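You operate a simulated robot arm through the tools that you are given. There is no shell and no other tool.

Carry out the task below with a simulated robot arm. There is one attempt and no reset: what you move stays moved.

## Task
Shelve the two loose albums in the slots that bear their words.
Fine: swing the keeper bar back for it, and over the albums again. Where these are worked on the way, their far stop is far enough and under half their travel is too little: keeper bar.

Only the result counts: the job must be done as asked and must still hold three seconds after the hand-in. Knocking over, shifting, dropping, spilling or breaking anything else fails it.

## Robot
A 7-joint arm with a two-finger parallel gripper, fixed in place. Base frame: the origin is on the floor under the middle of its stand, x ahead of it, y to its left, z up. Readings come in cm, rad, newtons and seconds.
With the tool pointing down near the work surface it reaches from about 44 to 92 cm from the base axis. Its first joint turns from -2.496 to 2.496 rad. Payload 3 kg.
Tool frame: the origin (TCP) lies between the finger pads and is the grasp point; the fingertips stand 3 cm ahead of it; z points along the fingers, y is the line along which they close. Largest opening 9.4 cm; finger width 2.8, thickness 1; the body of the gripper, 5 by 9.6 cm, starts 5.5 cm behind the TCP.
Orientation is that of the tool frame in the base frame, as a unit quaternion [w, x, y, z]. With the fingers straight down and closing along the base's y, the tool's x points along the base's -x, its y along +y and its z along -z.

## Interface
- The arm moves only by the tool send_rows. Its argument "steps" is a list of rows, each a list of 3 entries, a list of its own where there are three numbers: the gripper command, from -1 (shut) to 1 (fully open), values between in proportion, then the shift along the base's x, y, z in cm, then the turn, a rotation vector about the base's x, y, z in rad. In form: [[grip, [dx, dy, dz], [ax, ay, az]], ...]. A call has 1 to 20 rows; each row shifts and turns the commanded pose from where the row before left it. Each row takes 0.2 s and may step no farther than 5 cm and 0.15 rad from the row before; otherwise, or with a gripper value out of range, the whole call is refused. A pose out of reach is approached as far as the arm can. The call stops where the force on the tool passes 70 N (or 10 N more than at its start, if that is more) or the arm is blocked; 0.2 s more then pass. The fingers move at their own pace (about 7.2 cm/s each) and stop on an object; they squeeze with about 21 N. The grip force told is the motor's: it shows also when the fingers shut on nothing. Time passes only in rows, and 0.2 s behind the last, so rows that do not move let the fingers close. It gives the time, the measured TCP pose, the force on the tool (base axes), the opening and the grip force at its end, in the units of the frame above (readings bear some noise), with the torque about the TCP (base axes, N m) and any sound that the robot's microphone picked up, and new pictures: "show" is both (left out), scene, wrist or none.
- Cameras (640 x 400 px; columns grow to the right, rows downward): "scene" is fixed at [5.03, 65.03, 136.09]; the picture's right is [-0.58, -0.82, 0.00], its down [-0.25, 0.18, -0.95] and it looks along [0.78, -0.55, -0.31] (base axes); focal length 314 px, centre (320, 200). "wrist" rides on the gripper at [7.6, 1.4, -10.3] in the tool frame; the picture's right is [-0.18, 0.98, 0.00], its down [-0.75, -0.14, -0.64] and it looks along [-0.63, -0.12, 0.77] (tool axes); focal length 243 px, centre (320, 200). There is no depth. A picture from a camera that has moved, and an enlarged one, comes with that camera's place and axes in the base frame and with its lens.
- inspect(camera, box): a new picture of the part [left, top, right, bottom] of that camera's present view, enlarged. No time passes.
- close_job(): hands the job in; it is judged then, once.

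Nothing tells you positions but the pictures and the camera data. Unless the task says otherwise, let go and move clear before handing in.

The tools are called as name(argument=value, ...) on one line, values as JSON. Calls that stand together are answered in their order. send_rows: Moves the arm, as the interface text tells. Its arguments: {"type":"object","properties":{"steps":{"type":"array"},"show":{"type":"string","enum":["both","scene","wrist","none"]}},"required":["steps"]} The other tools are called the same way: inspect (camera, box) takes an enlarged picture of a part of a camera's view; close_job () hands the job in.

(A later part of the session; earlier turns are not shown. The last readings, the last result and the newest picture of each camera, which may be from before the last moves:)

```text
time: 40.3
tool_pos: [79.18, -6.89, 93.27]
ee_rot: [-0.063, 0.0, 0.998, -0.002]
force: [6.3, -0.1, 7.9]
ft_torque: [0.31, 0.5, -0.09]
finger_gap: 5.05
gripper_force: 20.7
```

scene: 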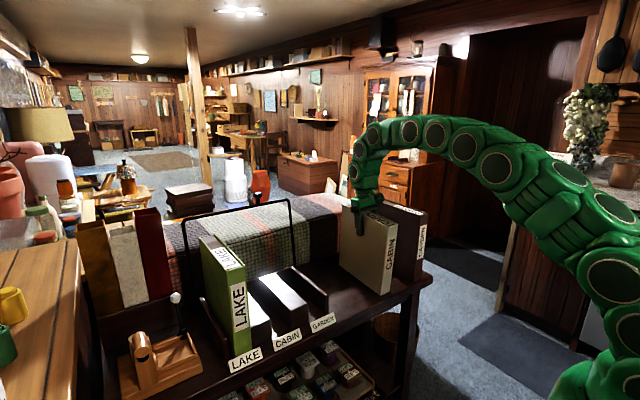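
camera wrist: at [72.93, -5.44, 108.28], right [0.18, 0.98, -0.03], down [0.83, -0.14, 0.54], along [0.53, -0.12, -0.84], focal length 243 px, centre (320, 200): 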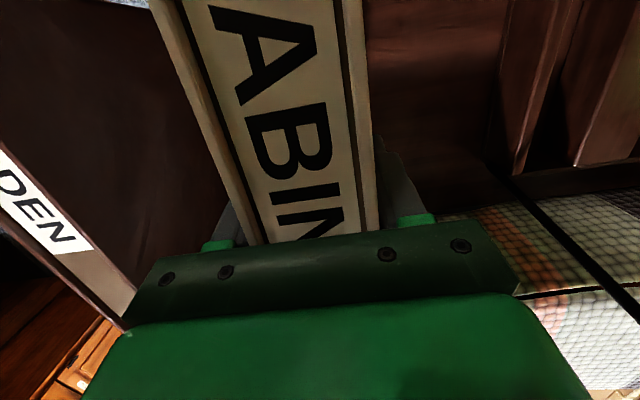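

The weight is now supported by the shelf. I'm opening, rising straight up, untilting, and measuring again with the album freestanding.

send_rows(steps=[[-0.2, [0, 0, 0], [0, 0, 0]], [0.3, [0, 0, 0], [0, 0, 0]], [1, [0, 0, 0], [0, 0, 0]], [1, [0, 0, 0], [0, 0, 0]], [1, [0, 0, 2], [0, 0, 0]], [1, [0, 0, 3], [0, 0, 0]], [1, [0, 0, 4], [0, 0, 0]], [1, [-2, 0, 4], [0, -0.063, 0]], [1, [-4, 0, 2], [0, -0.063, 0]], [1, [-1, 0, 4], [0, 0, 0]], [1, [0, 0, 4], [0, 0, 0]], [1, [0, 0, 0], [0, 0, 0]]])

inspect(camera="wrist", box=[160, 0, 480, 240])

inspect(camera="scene", box=[320, 170, 440, 310])

```text
time: 42.9
tool_pos: [72.2, -6.94, 116.4]
ee_rot: [-0.001, 0.0, 1.0, -0.001]
force: [0.0, 0.0, 0.4]
ft_torque: [0.02, 0.0, 0.02]
finger_gap: 9.41
gripper_force: 0.0
camera wrist: at [64.48, -5.55, 126.6], right [0.18, 0.98, 0.0], down [0.75, -0.14, 0.64], along [0.63, -0.12, -0.77], focal length 243 px, centre (320, 200)
```

scene: 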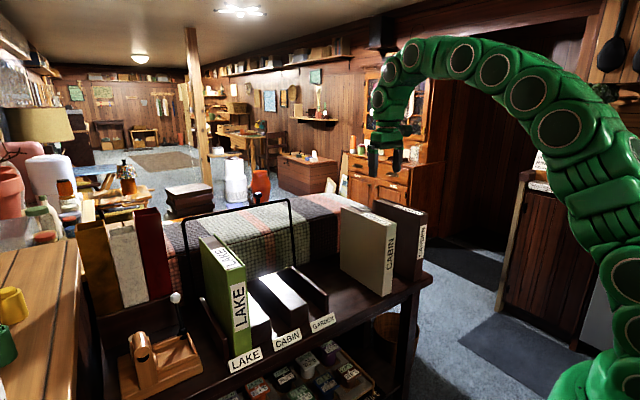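
wrist: 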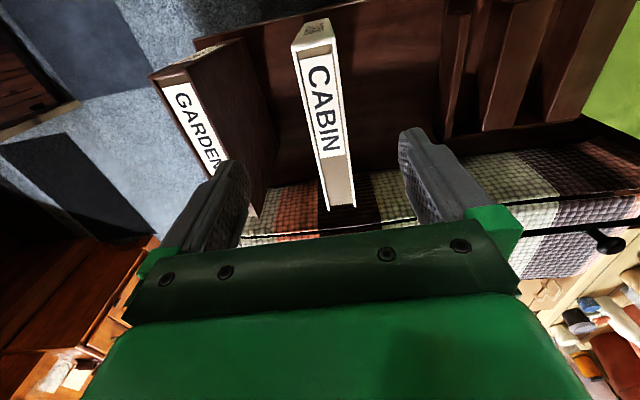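

```text
1.67 times, centred on (320, 120) of wrist
camera zoom: at [64.48, -5.55, 126.6], right [0.18, 0.98, 0.0], down [0.75, -0.14, 0.64], along [0.63, -0.12, -0.77], focal length 404 px, centre (320, 333)
```

zoom: 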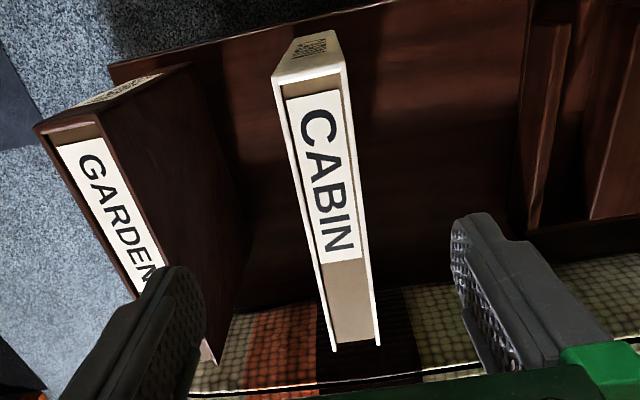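

```text
2.86 times, centred on (380, 240) of scene
camera zoom: at [5.03, 65.03, 136.09], right [-0.58, -0.82, 0.0], down [-0.25, 0.18, -0.95], along [0.78, -0.55, -0.31], focal length 898 px, centre (149, 86)
```

zoom: 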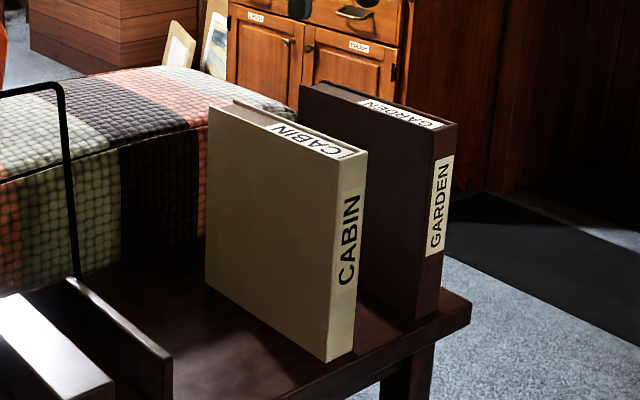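

The album stands level again. I'm taking detailed zooms of its front and rear top corners to know its x-extent precisely.

inspect(camera="wrist", box=[280, 10, 350, 60])

inspect(camera="wrist", box=[305, 175, 375, 225])

```text
8.00 times, centred on (315, 35) of wrist
camera zoom: at [64.48, -5.55, 126.6], right [0.18, 0.98, 0.0], down [0.75, -0.14, 0.64], along [0.63, -0.12, -0.77], focal length 1941 px, centre (360, 1520)
```

zoom: 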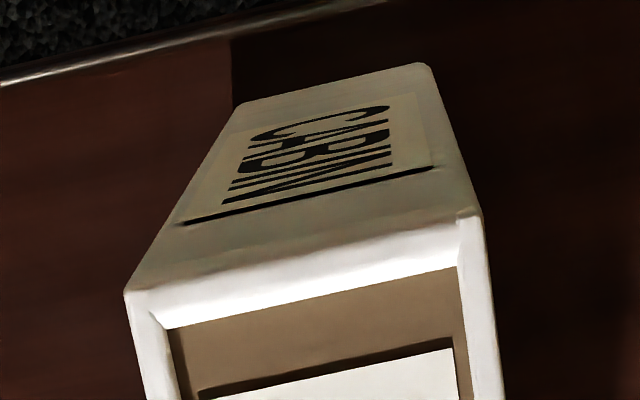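

```text
8.00 times, centred on (340, 200) of wrist
camera zoom: at [64.48, -5.55, 126.6], right [0.18, 0.98, 0.0], down [0.75, -0.14, 0.64], along [0.63, -0.12, -0.77], focal length 1941 px, centre (160, 200)
```

zoom: 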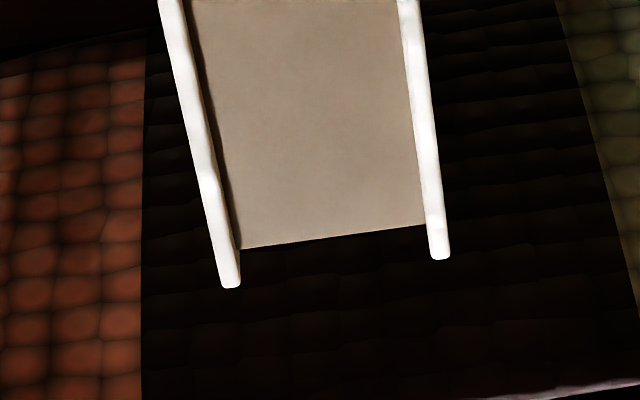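

With consistent measures, the album spans x≈67.7–90.65 (centre 79.2) at y≈-6.87. I'll regrip exactly at its centre so its back is TCP+11.5, and enter the slot with more clearance from the wall this time.

send_rows(steps=[[1, [2.4, 0, -3], [0, 0, 0]], [1, [2.4, 0.05, -3.5], [0, 0, 0]], [1, [2.2, 0, -3.5], [0, 0, 0]], [1, [0, 0, -3], [0, 0, 0]], [1, [0, 0, -3], [0, 0, 0]], [1, [0, 0, -2.5], [0, 0, 0]], [1, [0, 0, -2.5], [0, 0, 0]], [1, [0, 0, -1.8], [0, 0, 0]], [1, [0, 0, 0], [0, 0, 0]], [-1, [0, 0, 0], [0, 0, 0]], [-1, [0, 0, 0], [0, 0, 0]], [-1, [0, 0, 0], [0, 0, 0]], [-1, [0, 0, 0], [0, 0, 0]]])

inspect(camera="scene", box=[320, 170, 440, 310])

```text
time: 45.7
tool_pos: [79.27, -6.86, 93.6]
ee_rot: [0.0, -0.001, 1.0, -0.002]
force: [0.5, -2.1, 0.1]
ft_torque: [-0.31, -0.42, -0.15]
finger_gap: 5.03
gripper_force: 20.8
camera wrist: at [71.6, -5.4, 103.75], right [0.18, 0.98, 0.0], down [0.75, -0.14, 0.64], along [0.63, -0.12, -0.77], focal length 243 px, centre (320, 200)
```

scene: 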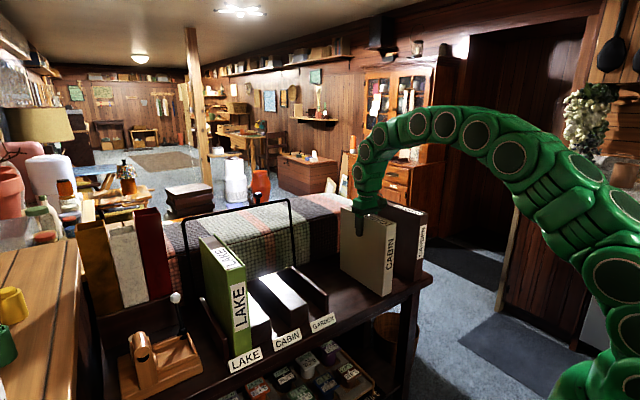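
wrist: 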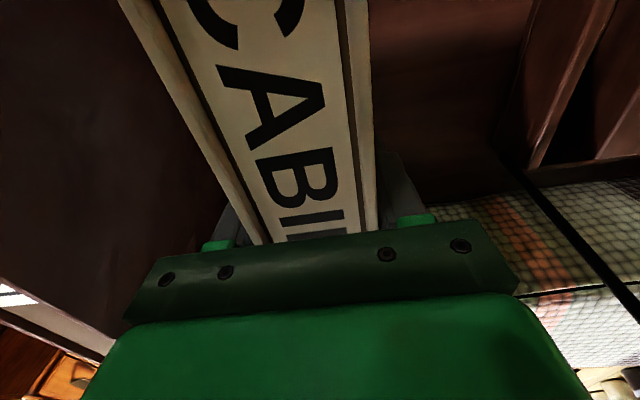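

```text
2.86 times, centred on (380, 240) of scene
camera zoom: at [5.03, 65.03, 136.09], right [-0.58, -0.82, 0.0], down [-0.25, 0.18, -0.95], along [0.78, -0.55, -0.31], focal length 898 px, centre (149, 86)
```

zoom: 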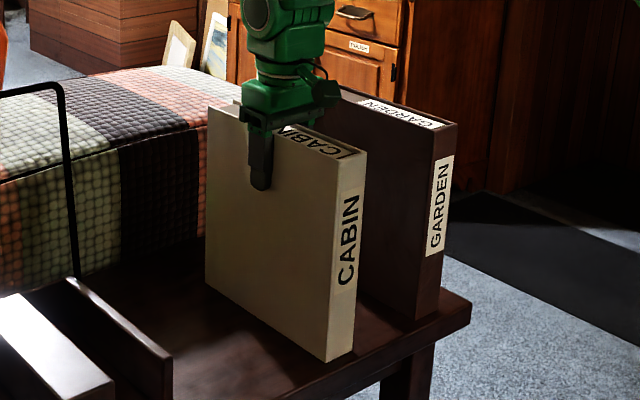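

Gripped. I'm lifting and checking balance.

send_rows(steps=[[-1, [0, 0, 0.5], [0, 0, 0]], [-1, [0, 0, 1], [0, 0, 0]], [-1, [0, 0, 2], [0, 0, 0]], [-1, [0, 0, 2.5], [0, 0, 0]], [-1, [0, 0, 2.5], [0, 0, 0]], [-1, [0, 0, 2.5], [0, 0, 0]], [-1, [0, 0, 0], [0, 0, 0]], [-1, [0, 0, 0], [0, 0, 0]]], show="scene")

inspect(camera="scene", box=[320, 150, 440, 310])

```text
time: 47.5
tool_pos: [79.2, -6.83, 104.5]
ee_rot: [0.0, -0.001, 1.0, -0.002]
force: [1.0, 0.9, -7.8]
ft_torque: [0.02, 0.03, 0.02]
finger_gap: 5.03
gripper_force: 21.4
```

scene: 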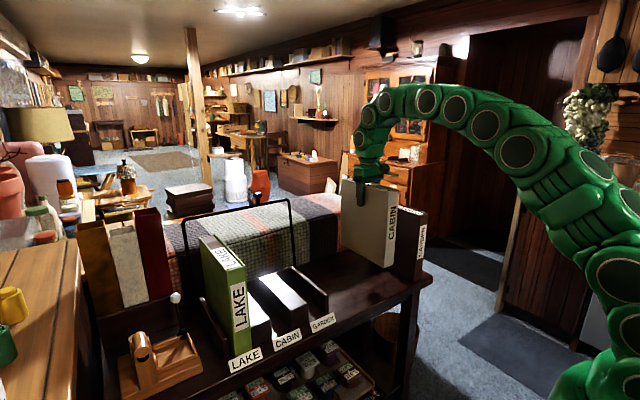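

```text
2.50 times, centred on (380, 230) of scene
camera zoom: at [5.03, 65.03, 136.09], right [-0.58, -0.82, 0.0], down [-0.25, 0.18, -0.95], along [0.78, -0.55, -0.31], focal length 786 px, centre (170, 125)
```

zoom: 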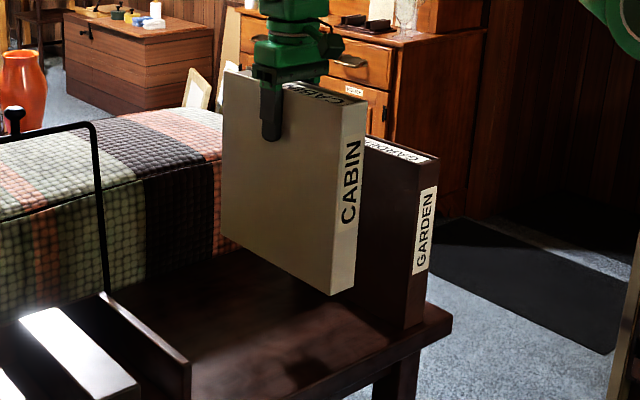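

Balanced. I'm carrying it to above the CABIN slot, keeping further forward (x≈79.0) than last time.

send_rows(steps=[[-1, [-1.2, 3, 0.3], [0, 0, 0]], [-1, [0, 4.3, 0], [0, 0, 0]], [-1, [0, 4.3, 0], [0, 0, 0]], [-1, [0, 4.3, 0], [0, 0, 0]], [-1, [0, 4.3, 0], [0, 0, 0]], [-1, [0, 4.3, 0], [0, 0, 0]], [-1, [0, 4.3, 0], [0, 0, 0]], [-1, [0, 4.3, 0], [0, 0, 0]], [-1, [0, 3.5, -0.3], [0, 0, 0]], [-1, [0.5, 2.3, -0.5], [0, 0, 0]], [-1, [0.5, 0, -0.5], [0, 0, 0]], [-1, [0, 0, 0], [0, 0, 0]], [-1, [0, 0, 0], [0, 0, 0]]])

inspect(camera="scene", box=[190, 200, 350, 340])

```text
time: 50.3
tool_pos: [79.02, 32.05, 103.47]
ee_rot: [0.0, -0.001, 1.0, -0.002]
force: [0.3, 0.7, -8.3]
ft_torque: [0.02, -0.02, 0.0]
finger_gap: 5.05
gripper_force: 20.7
camera wrist: at [71.35, 33.5, 113.73], right [0.18, 0.98, 0.0], down [0.75, -0.14, 0.64], along [0.63, -0.12, -0.77], focal length 243 px, centre (320, 200)
```

scene: 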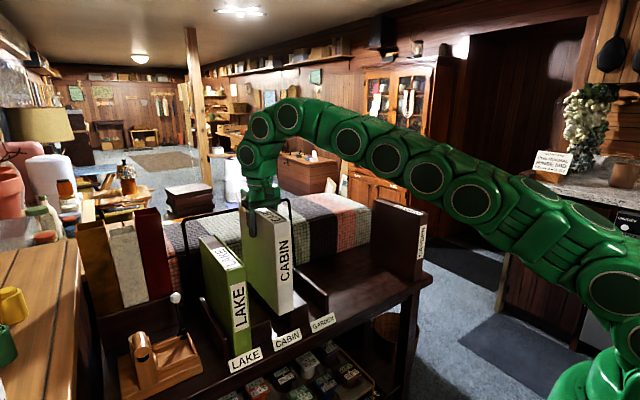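
wrist: 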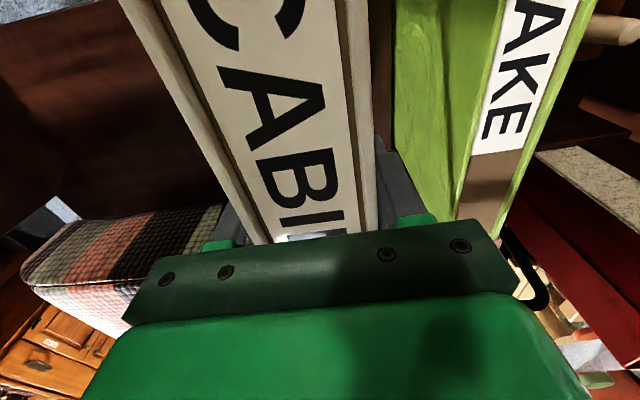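

```text
2.86 times, centred on (270, 270) of scene
camera zoom: at [5.03, 65.03, 136.09], right [-0.58, -0.82, 0.0], down [-0.25, 0.18, -0.95], along [0.78, -0.55, -0.31], focal length 898 px, centre (463, 0)
```

zoom: 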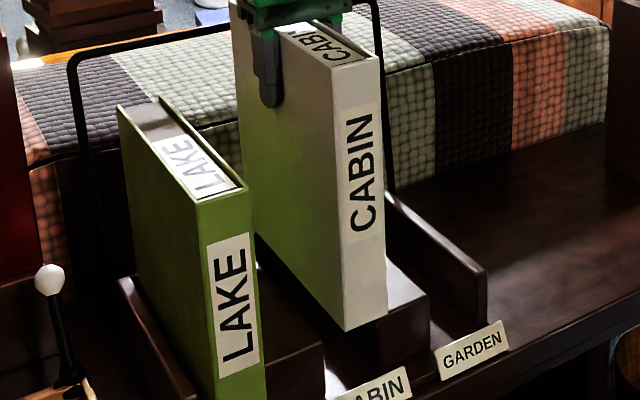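

Positioned. I'm lowering in small steps with force checks.

send_rows(steps=[[-1, [0, 0, -0.6], [0, 0, 0]], [-1, [0, 0, -0.6], [0, 0, 0]], [-1, [0, 0, -0.6], [0, 0, 0]], [-1, [0, 0, -0.6], [0, 0, 0]], [-1, [0, 0, -0.4], [0, 0, 0]], [-1, [0, 0, 0], [0, 0, 0]]], show="none")

send_rows(steps=[[-1, [0, 0, -0.4], [0, 0, 0]], [-1, [0, 0, -0.4], [0, 0, 0]], [-1, [0, 0, 0], [0, 0, 0]]], show="none")

```text
time: 51.7
tool_pos: [78.89, 31.92, 100.8]
ee_rot: [0.001, 0.0, 1.0, -0.002]
force: [-1.3, -0.9, -7.0]
ft_torque: [0.01, 0.01, -0.02]
finger_gap: 5.03
gripper_force: 21.2
```

```text
time: 52.5
tool_pos: [78.89, 32.18, 99.94]
ee_rot: [0.0, -0.001, 1.0, -0.002]
force: [0.6, -0.1, -8.1]
ft_torque: [0.03, -0.01, 0.02]
finger_gap: 5.04
gripper_force: 21.5
```

There's no contact below the wall-top height now. I'm continuing down towards just above the label.

send_rows(steps=[[-1, [0, 0, -0.5], [0, 0, 0]], [-1, [0, 0, -0.4], [0, 0, 0]], [-1, [0, 0, -0.3], [0, 0, 0]], [-1, [0, 0, 0], [0, 0, 0]]], show="scene")

inspect(camera="scene", box=[240, 290, 320, 350])

```text
time: 53.5
tool_pos: [79.03, 32.14, 98.69]
ee_rot: [0.0, 0.0, 1.0, -0.001]
force: [-0.1, -0.5, -7.8]
ft_torque: [0.0, 0.02, 0.0]
finger_gap: 5.04
gripper_force: 20.9
```

scene: 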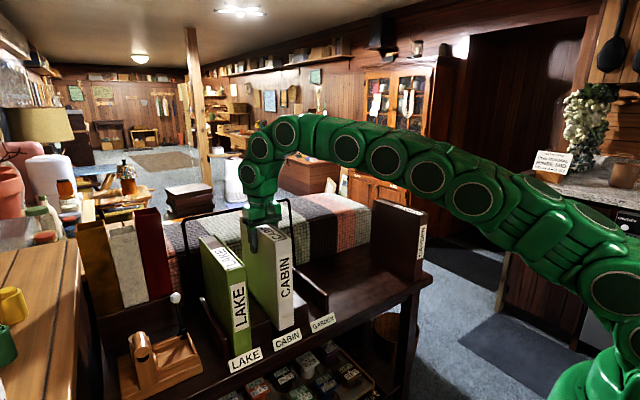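

```text
6.67 times, centred on (280, 320) of scene
camera zoom: at [5.03, 65.03, 136.09], right [-0.58, -0.82, 0.0], down [-0.25, 0.18, -0.95], along [0.78, -0.55, -0.31], focal length 2096 px, centre (587, -600)
```

zoom: 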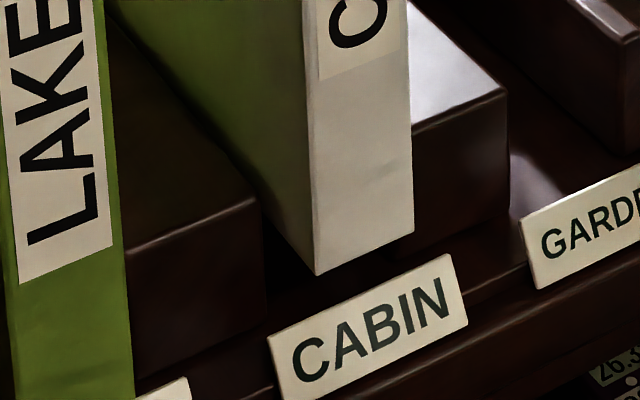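

Clear so far. One more small descent, then I'll push gently back (+x) to seat it against the back wall before the final lowering.

send_rows(steps=[[-1, [0, 0, -0.4], [0, 0, 0]], [-1, [0, 0, -0.4], [0, 0, 0]], [-1, [0, 0, 0], [0, 0, 0]], [-1, [0.25, 0, 0], [0, 0, 0]], [-1, [0.25, 0, 0], [0, 0, 0]], [-1, [0, 0, 0], [0, 0, 0]]], show="none")

```text
time: 54.9
tool_pos: [79.5, 32.13, 97.87]
ee_rot: [0.0, 0.0, 1.0, -0.002]
force: [0.7, -0.3, -6.9]
ft_torque: [0.01, -0.03, 0.0]
finger_gap: 5.05
gripper_force: 21.0
```

send_rows(steps=[[-1, [0.15, 0, 0], [0, 0, 0]], [-1, [0.15, 0, 0], [0, 0, 0]], [-1, [0, 0, 0], [0, 0, 0]]], show="none")

```text
time: 55.7
tool_pos: [79.79, 32.04, 97.84]
ee_rot: [0.0, 0.0, 1.0, -0.001]
force: [-0.4, 0.1, -7.8]
ft_torque: [-0.01, 0.01, -0.04]
finger_gap: 5.02
gripper_force: 21.0
```

send_rows(steps=[[-1, [0.15, 0, 0], [0, 0, 0]], [-1, [0.1, 0, 0], [0, 0, 0]], [-1, [0, 0, 0], [0, 0, 0]]], show="scene")

inspect(camera="scene", box=[240, 290, 320, 350])

```text
time: 56.5
tool_pos: [80.04, 31.98, 98.03]
ee_rot: [0.0, 0.0, 1.0, -0.002]
force: [-0.7, -0.7, -7.8]
ft_torque: [0.03, 0.0, -0.04]
finger_gap: 5.04
gripper_force: 21.1
```

scene: 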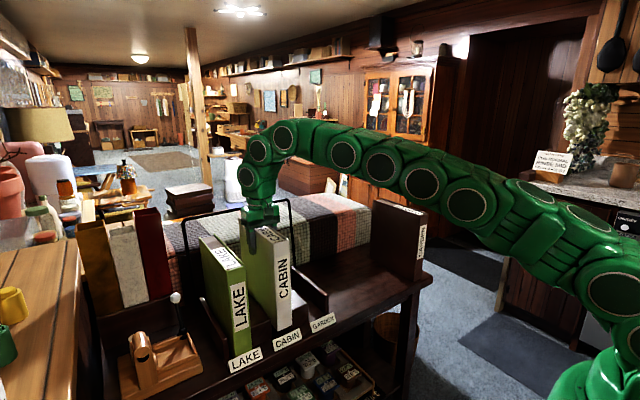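

```text
6.67 times, centred on (280, 320) of scene
camera zoom: at [5.03, 65.03, 136.09], right [-0.58, -0.82, 0.0], down [-0.25, 0.18, -0.95], along [0.78, -0.55, -0.31], focal length 2096 px, centre (587, -600)
```

zoom: 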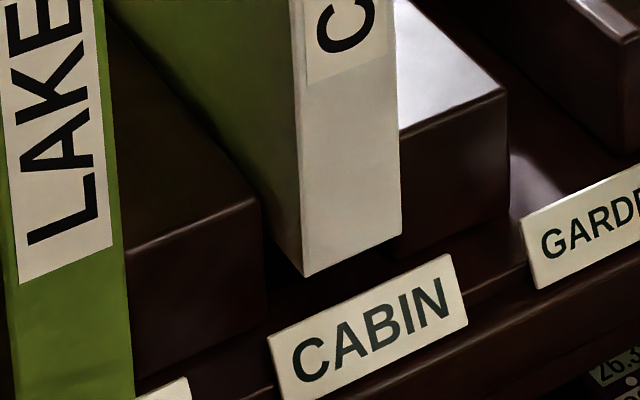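

send_rows(steps=[[-1, [0.15, 0, 0], [0, 0, 0]], [-1, [0.15, 0, 0], [0, 0, 0]], [-1, [0, 0, 0], [0, 0, 0]]], show="none")

```text
time: 57.3
tool_pos: [80.39, 32.09, 97.93]
ee_rot: [-0.002, 0.001, 1.0, -0.002]
force: [-2.3, -0.5, -7.8]
ft_torque: [-0.11, 0.63, -0.09]
finger_gap: 5.03
gripper_force: 20.5
```

Light wall contact was detected at TCP x≈80.3, so the album is seated back. I'm easing off slightly and lowering the rest of the way in small steps.

send_rows(steps=[[-1, [-0.12, 0, 0], [0, 0, 0]], [-1, [0, 0, -0.4], [0, 0, 0]], [-1, [0, 0, -0.4], [0, 0, 0]], [-1, [0, 0, 0], [0, 0, 0]]], show="none")

send_rows(steps=[[-1, [0, 0, -0.4], [0, 0, 0]], [-1, [0, 0, -0.3], [0, 0, 0]], [-1, [0, 0, 0], [0, 0, 0]]], show="scene")

inspect(camera="scene", box=[240, 290, 320, 350])

```text
time: 58.3
tool_pos: [80.16, 32.0, 97.14]
ee_rot: [0.001, 0.0, 1.0, -0.001]
force: [-0.4, 0.7, -7.7]
ft_torque: [-0.01, 0.0, -0.01]
finger_gap: 5.05
gripper_force: 20.9
```

```text
time: 59.1
tool_pos: [80.18, 32.0, 96.36]
ee_rot: [0.0, 0.0, 1.0, -0.002]
force: [1.0, 0.5, -8.0]
ft_torque: [0.0, -0.02, -0.02]
finger_gap: 5.06
gripper_force: 20.9
```

scene: 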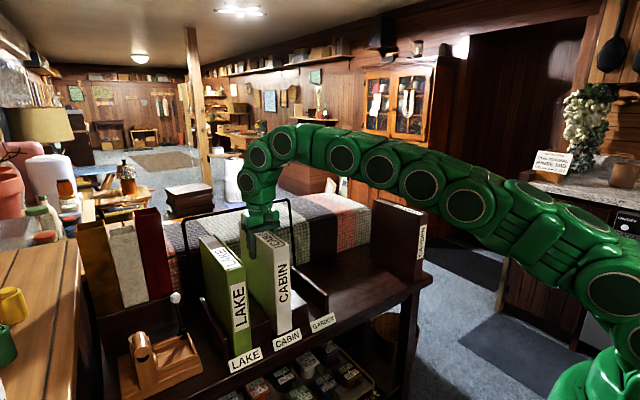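

```text
6.67 times, centred on (280, 320) of scene
camera zoom: at [5.03, 65.03, 136.09], right [-0.58, -0.82, 0.0], down [-0.25, 0.18, -0.95], along [0.78, -0.55, -0.31], focal length 2096 px, centre (587, -600)
```

zoom: 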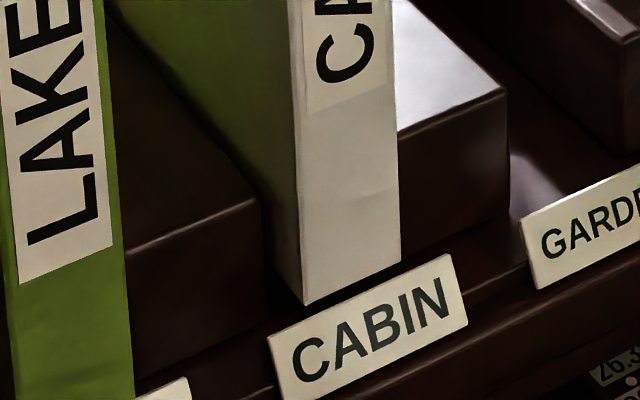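

No contact yet and the bottom is level with the label's top. I'm continuing the last couple of centimetres gently.

send_rows(steps=[[-1, [0, 0, -0.3], [0, 0, 0]], [-1, [0, 0, -0.3], [0, 0, 0]], [-1, [0, 0, 0], [0, 0, 0]]], show="none")

send_rows(steps=[[-1, [0, 0, -0.3], [0, 0, 0]], [-1, [0, 0, -0.3], [0, 0, 0]], [-1, [0, 0, 0], [0, 0, 0]]], show="none")

```text
time: 59.9
tool_pos: [80.1, 31.89, 95.9]
ee_rot: [0.0, 0.0, 1.0, -0.002]
force: [-0.4, -0.5, -8.1]
ft_torque: [0.0, 0.01, -0.01]
finger_gap: 5.04
gripper_force: 22.0
```

```text
time: 60.7
tool_pos: [80.27, 32.04, 95.18]
ee_rot: [0.0, 0.001, 1.0, -0.002]
force: [-0.4, -0.7, -8.1]
ft_torque: [0.0, -0.05, -0.02]
finger_gap: 5.03
gripper_force: 21.2
```

send_rows(steps=[[-1, [0, 0, -0.25], [0, 0, 0]], [-1, [0, 0, -0.25], [0, 0, 0]], [-1, [0, 0, 0], [0, 0, 0]]], show="none")

send_rows(steps=[[-1, [0, 0, -0.2], [0, 0, 0]], [-1, [0, 0, 0], [0, 0, 0]]], show="scene")

inspect(camera="scene", box=[240, 290, 320, 350])

```text
time: 61.5
tool_pos: [80.21, 31.95, 94.56]
ee_rot: [0.0, 0.0, 1.0, -0.002]
force: [0.0, -0.4, -8.2]
ft_torque: [0.02, -0.04, -0.02]
finger_gap: 5.04
gripper_force: 21.0
```

```text
time: 62.1
tool_pos: [80.27, 32.01, 94.54]
ee_rot: [0.0, 0.0, 1.0, -0.002]
force: [-0.3, -0.7, -4.1]
ft_torque: [0.03, -0.26, -0.02]
finger_gap: 5.03
gripper_force: 20.8
```

scene: 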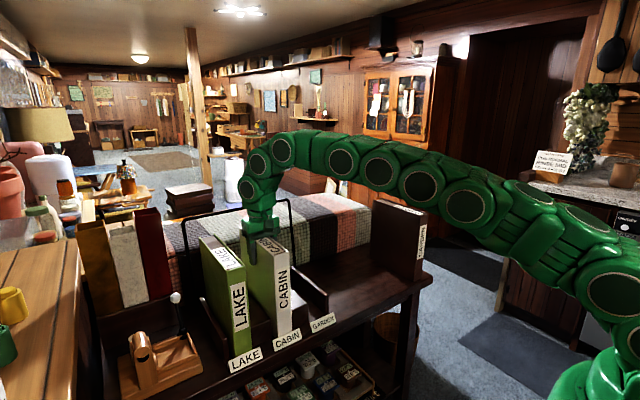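

```text
6.67 times, centred on (280, 320) of scene
camera zoom: at [5.03, 65.03, 136.09], right [-0.58, -0.82, 0.0], down [-0.25, 0.18, -0.95], along [0.78, -0.55, -0.31], focal length 2096 px, centre (587, -600)
```

zoom: 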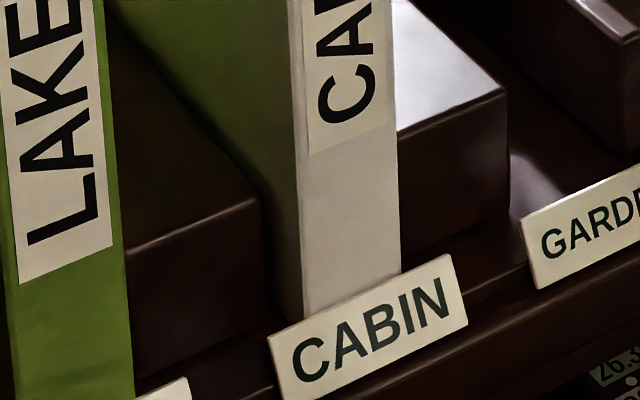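

It's touching the slot floor at the predicted height. I'll lower a hair more, open, and check before rising.

send_rows(steps=[[-1, [0, 0, -0.2], [0, 0, 0]], [-1, [0, 0, 0], [0, 0, 0]]], show="none")

```text
time: 62.7
tool_pos: [80.13, 32.0, 94.55]
ee_rot: [0.001, 0.0, 1.0, -0.001]
force: [-1.9, -1.1, 16.9]
ft_torque: [0.32, -0.03, -0.07]
finger_gap: 5.08
gripper_force: 20.7
```

It's firmly seated on the slot floor. I'm opening the fingers and rising clear.

send_rows(steps=[[-1, [0, 0, 0.1], [0, 0, 0]], [-0.2, [0, 0, 0], [0, 0, 0]], [0.4, [0, 0, 0], [0, 0, 0]], [0.4, [0, 0, 0], [0, 0, 0]], [0.4, [-0.3, 0, 2], [0, 0, 0]], [0.4, [-0.5, 0, 3], [0, 0, 0]], [0.4, [-2, 0, 3], [0, 0, 0]], [0.4, [-3, -1, 3], [0, 0, 0]], [0.4, [-3, -2, 3], [0, 0, 0]], [0.4, [0, 0, 0], [0, 0, 0]]])

inspect(camera="scene", box=[190, 220, 350, 360])

inspect(camera="wrist", box=[240, 0, 480, 240])

```text
time: 64.9
tool_pos: [71.34, 29.09, 108.57]
ee_rot: [0.0, 0.0, 1.0, -0.001]
force: [-0.9, 0.6, 0.2]
ft_torque: [-0.02, 0.0, -0.02]
finger_gap: 6.6
gripper_force: 0.0
camera wrist: at [63.69, 30.53, 118.7], right [0.18, 0.98, 0.0], down [0.75, -0.14, 0.64], along [0.63, -0.12, -0.77], focal length 243 px, centre (320, 200)
```

scene: 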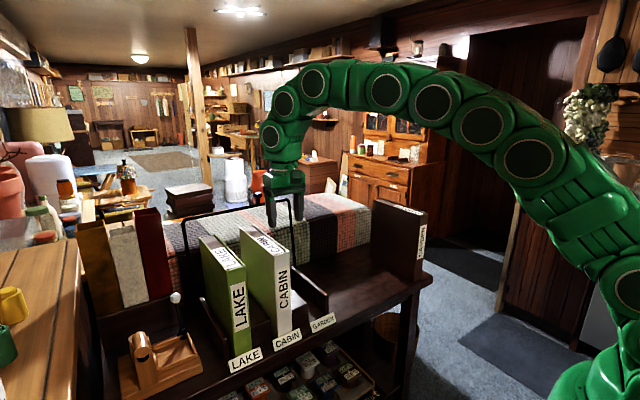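
wrist: 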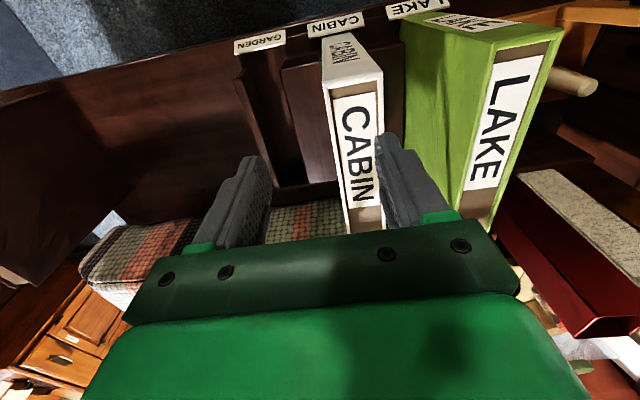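

```text
2.86 times, centred on (270, 290) of scene
camera zoom: at [5.03, 65.03, 136.09], right [-0.58, -0.82, 0.0], down [-0.25, 0.18, -0.95], along [0.78, -0.55, -0.31], focal length 898 px, centre (463, -57)
```

zoom: 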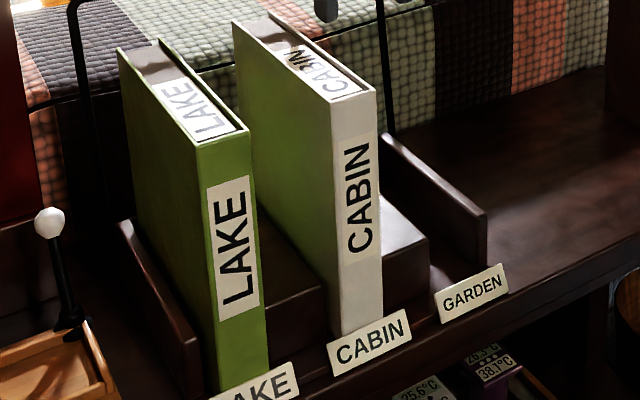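

```text
1.67 times, centred on (360, 120) of wrist
camera zoom: at [63.69, 30.53, 118.7], right [0.18, 0.98, 0.0], down [0.75, -0.14, 0.64], along [0.63, -0.12, -0.77], focal length 404 px, centre (253, 333)
```

zoom: 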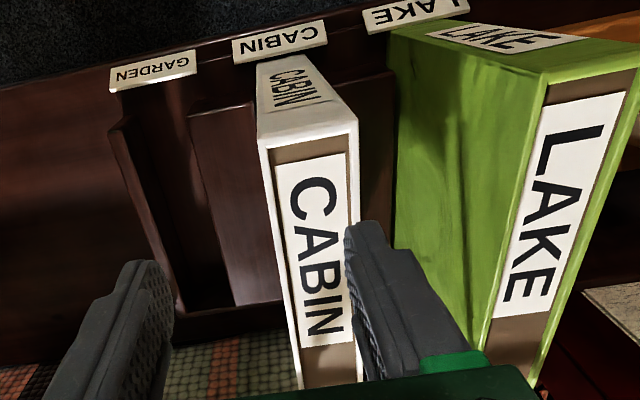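

CABIN is in its slot upright and aligned with LAKE. From this view I'll measure the GARDEN slot's edges before fetching the GARDEN album.

inspect(camera="wrist", box=[225, 25, 325, 90])

inspect(camera="wrist", box=[250, 130, 350, 200])

inspect(camera="scene", box=[280, 280, 350, 330])

```text
6.15 times, centred on (275, 58) of wrist
camera zoom: at [63.69, 30.53, 118.7], right [0.18, 0.98, 0.0], down [0.75, -0.14, 0.64], along [0.63, -0.12, -0.77], focal length 1493 px, centre (597, 1077)
```

zoom: 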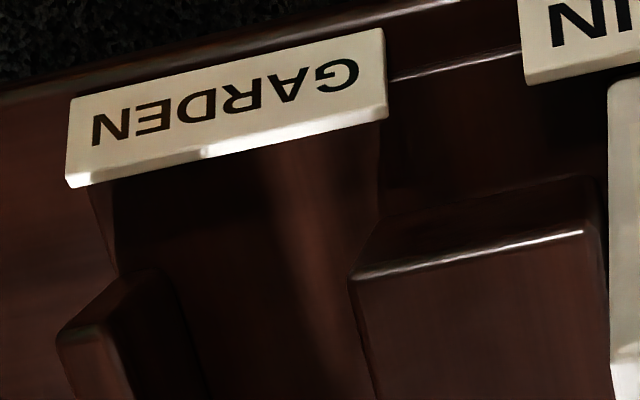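

```text
5.71 times, centred on (300, 165) of wrist
camera zoom: at [63.69, 30.53, 118.7], right [0.18, 0.98, 0.0], down [0.75, -0.14, 0.64], along [0.63, -0.12, -0.77], focal length 1386 px, centre (434, 400)
```

zoom: 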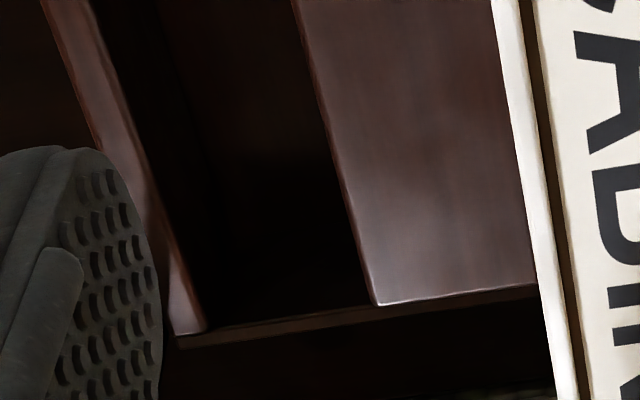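

```text
8.00 times, centred on (315, 305) of scene
camera zoom: at [5.03, 65.03, 136.09], right [-0.58, -0.82, 0.0], down [-0.25, 0.18, -0.95], along [0.78, -0.55, -0.31], focal length 2516 px, centre (360, -640)
```

zoom: 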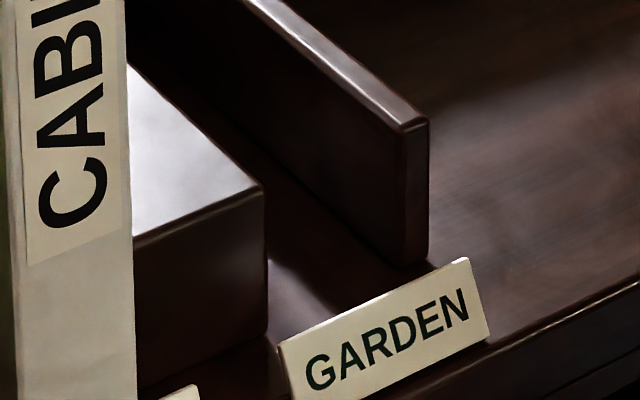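

The GARDEN slot is y≈17.1–23.35 (centre 20.2), with the back wall at x≈91.4 and the same depth as CABIN. I'm moving to a viewpoint above the GARDEN album.

send_rows(steps=[[1, [0, -3, 3], [0, 0, 0]], [1, [0, -4, 2.5], [0, 0, 0]], [1, [0, -4.5, 2], [0, 0, 0]], [1, [0, -4.7, 0], [0, 0, 0]], [1, [0, -4.7, 0], [0, 0, 0]], [1, [0, -4.7, 0], [0, 0, 0]], [1, [0, -4.7, 0], [0, 0, 0]], [1, [0, -4.7, 0], [0, 0, 0]], [1, [0, -4.7, 0], [0, 0, 0]], [1, [0, -4.7, 0], [0, 0, 0]], [1, [0, -4.7, 0], [0, 0, 0]], [1, [0.8, -3.4, 0], [0, 0, 0]], [1, [0, 0, 0], [0, 0, 0]]])

inspect(camera="wrist", box=[160, 0, 480, 240])

inspect(camera="scene", box=[340, 170, 460, 310])

```text
time: 67.7
tool_pos: [72.31, -23.35, 116.01]
ee_rot: [0.0, 0.0, 1.0, -0.002]
force: [0.7, 0.7, -0.1]
ft_torque: [0.01, 0.05, 0.02]
finger_gap: 9.4
gripper_force: 0.1
camera wrist: at [64.56, -21.96, 126.25], right [0.18, 0.98, 0.0], down [0.75, -0.14, 0.64], along [0.63, -0.12, -0.77], focal length 243 px, centre (320, 200)
```

scene: 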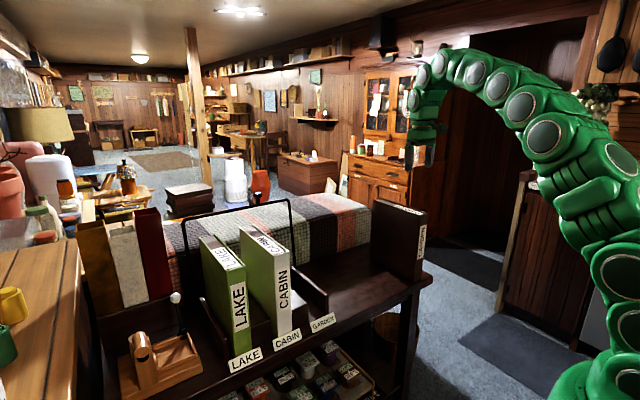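
wrist: 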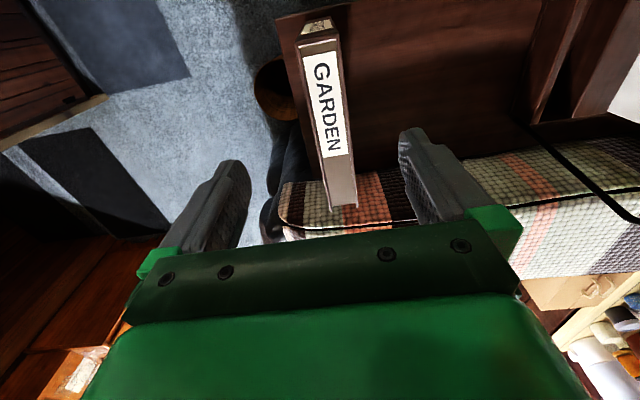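

```text
1.67 times, centred on (320, 120) of wrist
camera zoom: at [64.56, -21.96, 126.25], right [0.18, 0.98, 0.0], down [0.75, -0.14, 0.64], along [0.63, -0.12, -0.77], focal length 404 px, centre (320, 333)
```

zoom: 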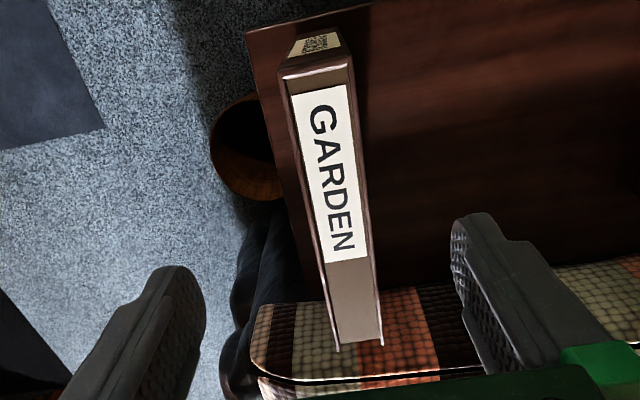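

```text
2.86 times, centred on (400, 240) of scene
camera zoom: at [5.03, 65.03, 136.09], right [-0.58, -0.82, 0.0], down [-0.25, 0.18, -0.95], along [0.78, -0.55, -0.31], focal length 898 px, centre (91, 86)
```

zoom: 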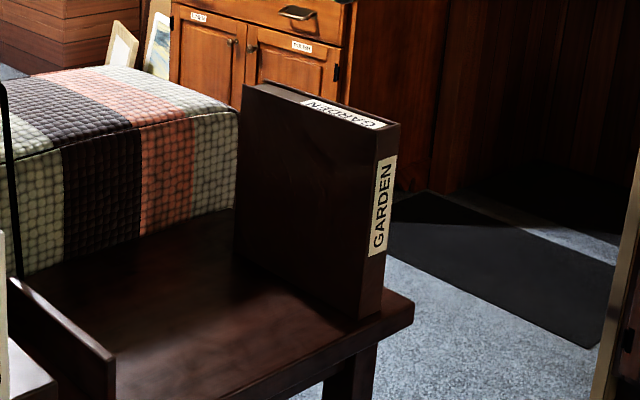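

inspect(camera="wrist", box=[285, 10, 355, 60])

inspect(camera="wrist", box=[305, 175, 375, 225])

```text
8.00 times, centred on (320, 35) of wrist
camera zoom: at [64.56, -21.96, 126.25], right [0.18, 0.98, 0.0], down [0.75, -0.14, 0.64], along [0.63, -0.12, -0.77], focal length 1941 px, centre (320, 1520)
```

zoom: 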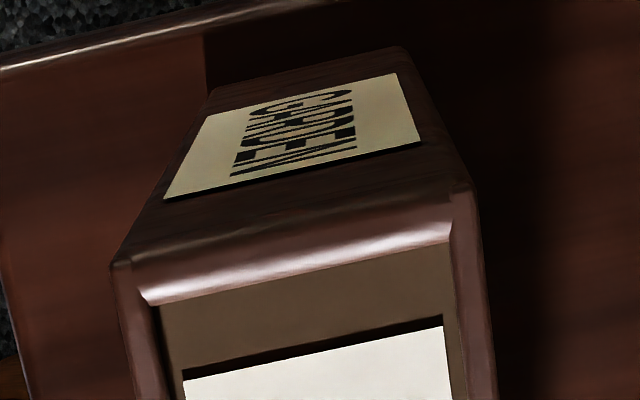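

```text
8.00 times, centred on (340, 200) of wrist
camera zoom: at [64.56, -21.96, 126.25], right [0.18, 0.98, 0.0], down [0.75, -0.14, 0.64], along [0.63, -0.12, -0.77], focal length 1941 px, centre (160, 200)
```

zoom: 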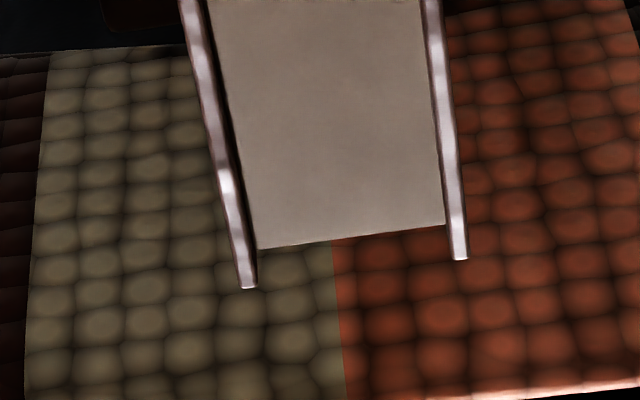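

GARDEN album: x≈67.5–90.5 (centre 79.0), y centre≈-22.87, aligned. I'm lowering onto it and gripping at the centre as I did for CABIN.

send_rows(steps=[[1, [2.4, 0.2, -3], [0, 0, 0]], [1, [2.3, 0.2, -3.5], [0, 0, 0]], [1, [2.05, 0.08, -3.5], [0, 0, 0]], [1, [0, 0, -2.5], [0, 0, 0]], [1, [0, 0, 0], [0, 0, 0]]])

inspect(camera="wrist", box=[160, 0, 480, 240])

```text
time: 68.9
tool_pos: [79.01, -22.79, 103.43]
ee_rot: [0.0, 0.0, 1.0, -0.002]
force: [0.3, -0.4, 0.7]
ft_torque: [0.0, 0.01, 0.0]
finger_gap: 9.4
gripper_force: 0.1
camera wrist: at [71.33, -21.51, 113.67], right [0.18, 0.98, 0.0], down [0.75, -0.14, 0.64], along [0.63, -0.12, -0.77], focal length 243 px, centre (320, 200)
```

scene: 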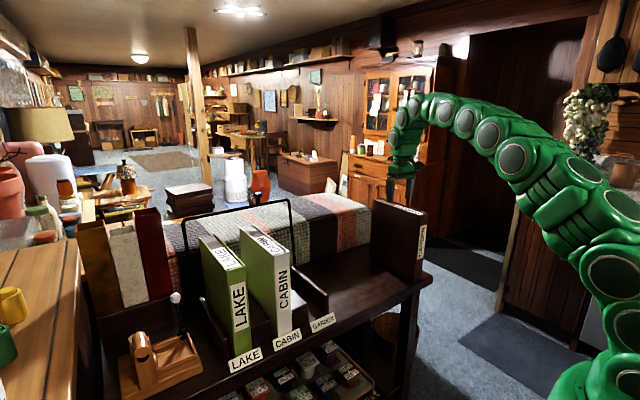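
wrist: 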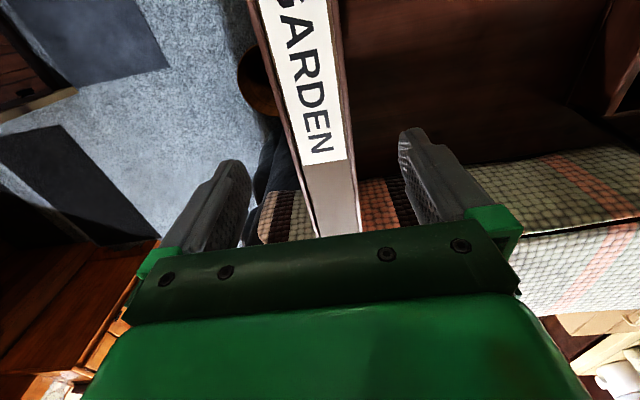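

```text
1.67 times, centred on (320, 120) of wrist
camera zoom: at [71.33, -21.51, 113.67], right [0.18, 0.98, 0.0], down [0.75, -0.14, 0.64], along [0.63, -0.12, -0.77], focal length 404 px, centre (320, 333)
```

zoom: 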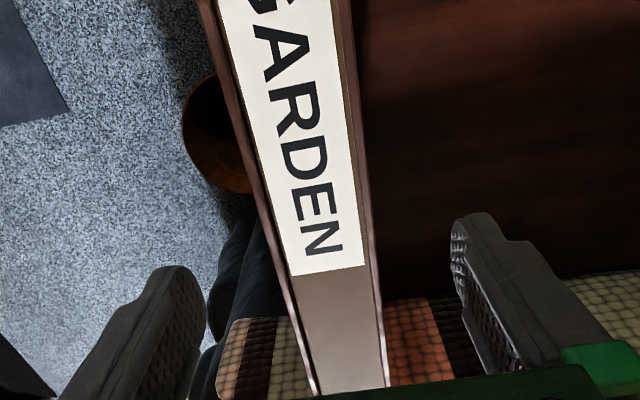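

The album is centred between the fingers. I'm descending and closing.

send_rows(steps=[[1, [0, -0.05, -2.5], [0, 0, 0]], [1, [0, 0, -2.5], [0, 0, 0]], [1, [0, 0, -2.5], [0, 0, 0]], [1, [0, 0, -2.3], [0, 0, 0]], [1, [0, 0, 0], [0, 0, 0]], [-1, [0, 0, 0], [0, 0, 0]], [-1, [0, 0, 0], [0, 0, 0]], [-1, [0, 0, 0], [0, 0, 0]], [-1, [0, 0, 0], [0, 0, 0]]], show="wrist")

send_rows(steps=[[-1, [0, 0, 0.5], [0, 0, 0]], [-1, [0, 0, 1], [0, 0, 0]], [-1, [0, 0, 1.5], [0, 0, 0]], [-1, [0, 0, 0], [0, 0, 0]], [-1, [0, 0, 0], [0, 0, 0]]])

inspect(camera="scene", box=[340, 150, 460, 310])

```text
time: 70.9
tool_pos: [79.04, -22.93, 93.64]
ee_rot: [0.0, 0.0, 1.0, -0.002]
force: [1.5, 1.2, 0.6]
ft_torque: [0.4, -0.55, 0.03]
finger_gap: 5.03
gripper_force: 21.1
camera wrist: at [71.37, -21.52, 103.89], right [0.18, 0.98, 0.0], down [0.75, -0.14, 0.64], along [0.63, -0.12, -0.77], focal length 243 px, centre (320, 200)
```

wrist: 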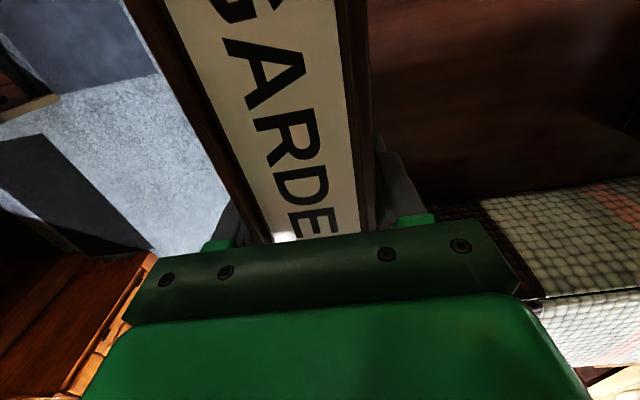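

```text
time: 72.1
tool_pos: [78.94, -23.0, 96.73]
ee_rot: [0.001, 0.0, 1.0, -0.001]
force: [-0.6, -0.5, -7.6]
ft_torque: [-0.02, -0.02, -0.01]
finger_gap: 5.03
gripper_force: 20.7
camera wrist: at [71.38, -21.56, 106.9], right [0.18, 0.98, 0.0], down [0.75, -0.14, 0.64], along [0.63, -0.12, -0.77], focal length 243 px, centre (320, 200)
```

scene: 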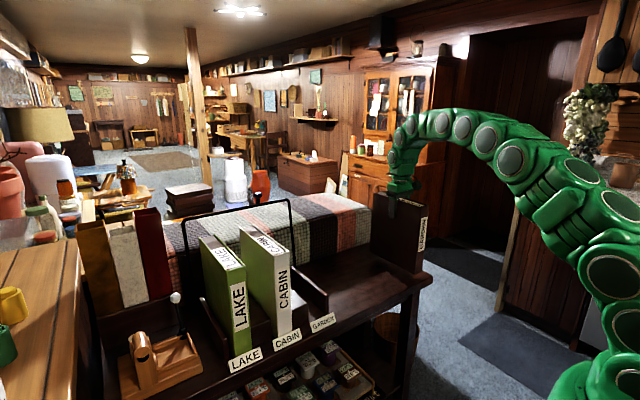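
wrist: 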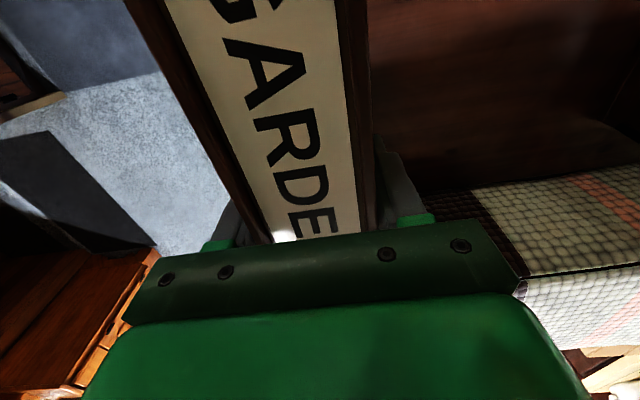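

```text
2.50 times, centred on (400, 230) of scene
camera zoom: at [5.03, 65.03, 136.09], right [-0.58, -0.82, 0.0], down [-0.25, 0.18, -0.95], along [0.78, -0.55, -0.31], focal length 786 px, centre (120, 125)
```

zoom: 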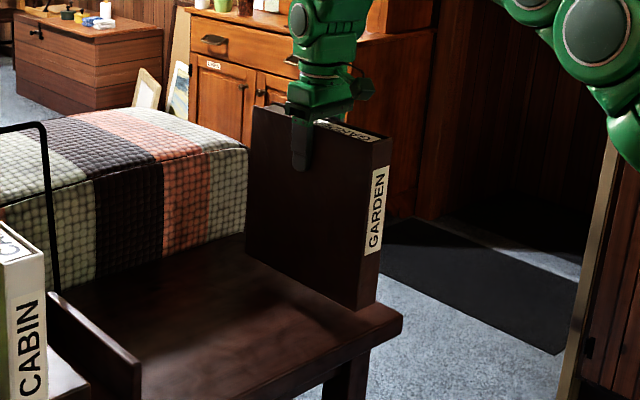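

The GARDEN album hangs level. I'm lifting it and carrying it over to above the GARDEN slot.

send_rows(steps=[[-1, [0, 0, 2.5], [0, 0, 0]], [-1, [0, 0, 2.5], [0, 0, 0]], [-1, [0, 0, 2.5], [0, 0, 0]], [-1, [-0.6, 2, 1.2], [0, 0, 0]], [-1, [-0.6, 4.3, 0], [0, 0, 0]], [-1, [0, 4.3, 0], [0, 0, 0]], [-1, [0, 4.3, 0], [0, 0, 0]], [-1, [0, 4.3, 0], [0, 0, 0]], [-1, [0, 4.3, 0], [0, 0, 0]], [-1, [0, 4.3, 0], [0, 0, 0]], [-1, [0, 4.3, 0], [0, 0, 0]], [-1, [0, 4.3, 0], [0, 0, 0]], [-1, [0, 4.0, -0.5], [0, 0, 0]], [-1, [0.6, 2.65, -0.8], [0, 0, 0]], [-1, [0.6, 0, -0.6], [0, 0, 0]], [-1, [0, 0, 0], [0, 0, 0]], [-1, [0, 0, 0], [0, 0, 0]]])

inspect(camera="scene", box=[220, 200, 370, 350])

```text
time: 75.7
tool_pos: [79.06, 19.99, 103.4]
ee_rot: [0.0, 0.0, 1.0, -0.002]
force: [0.9, -0.3, -7.8]
ft_torque: [-0.03, 0.01, 0.01]
finger_gap: 5.05
gripper_force: 21.5
camera wrist: at [71.34, 21.52, 113.57], right [0.18, 0.98, 0.0], down [0.75, -0.14, 0.64], along [0.63, -0.12, -0.77], focal length 243 px, centre (320, 200)
```

scene: 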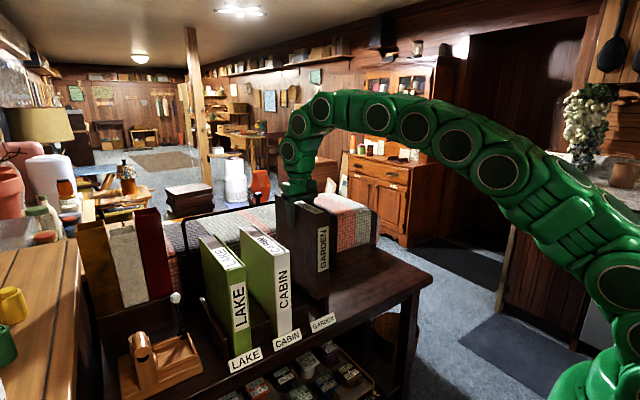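
wrist: 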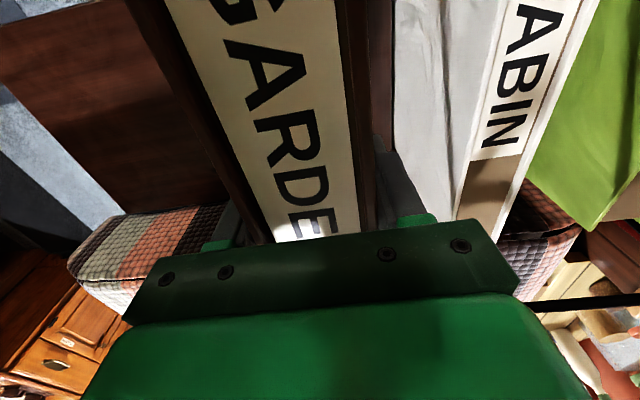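

```text
2.67 times, centred on (295, 275) of scene
camera zoom: at [5.03, 65.03, 136.09], right [-0.58, -0.82, 0.0], down [-0.25, 0.18, -0.95], along [0.78, -0.55, -0.31], focal length 839 px, centre (387, 0)
```

zoom: 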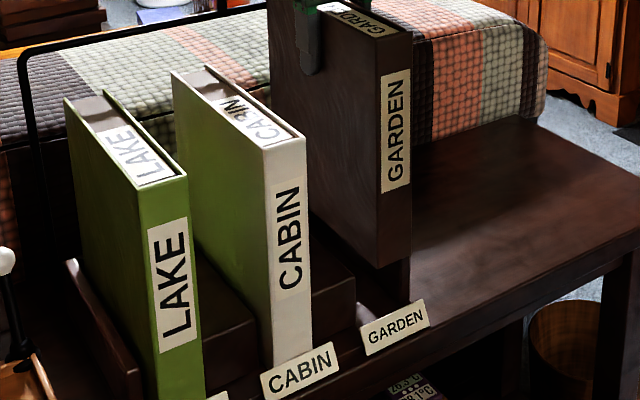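

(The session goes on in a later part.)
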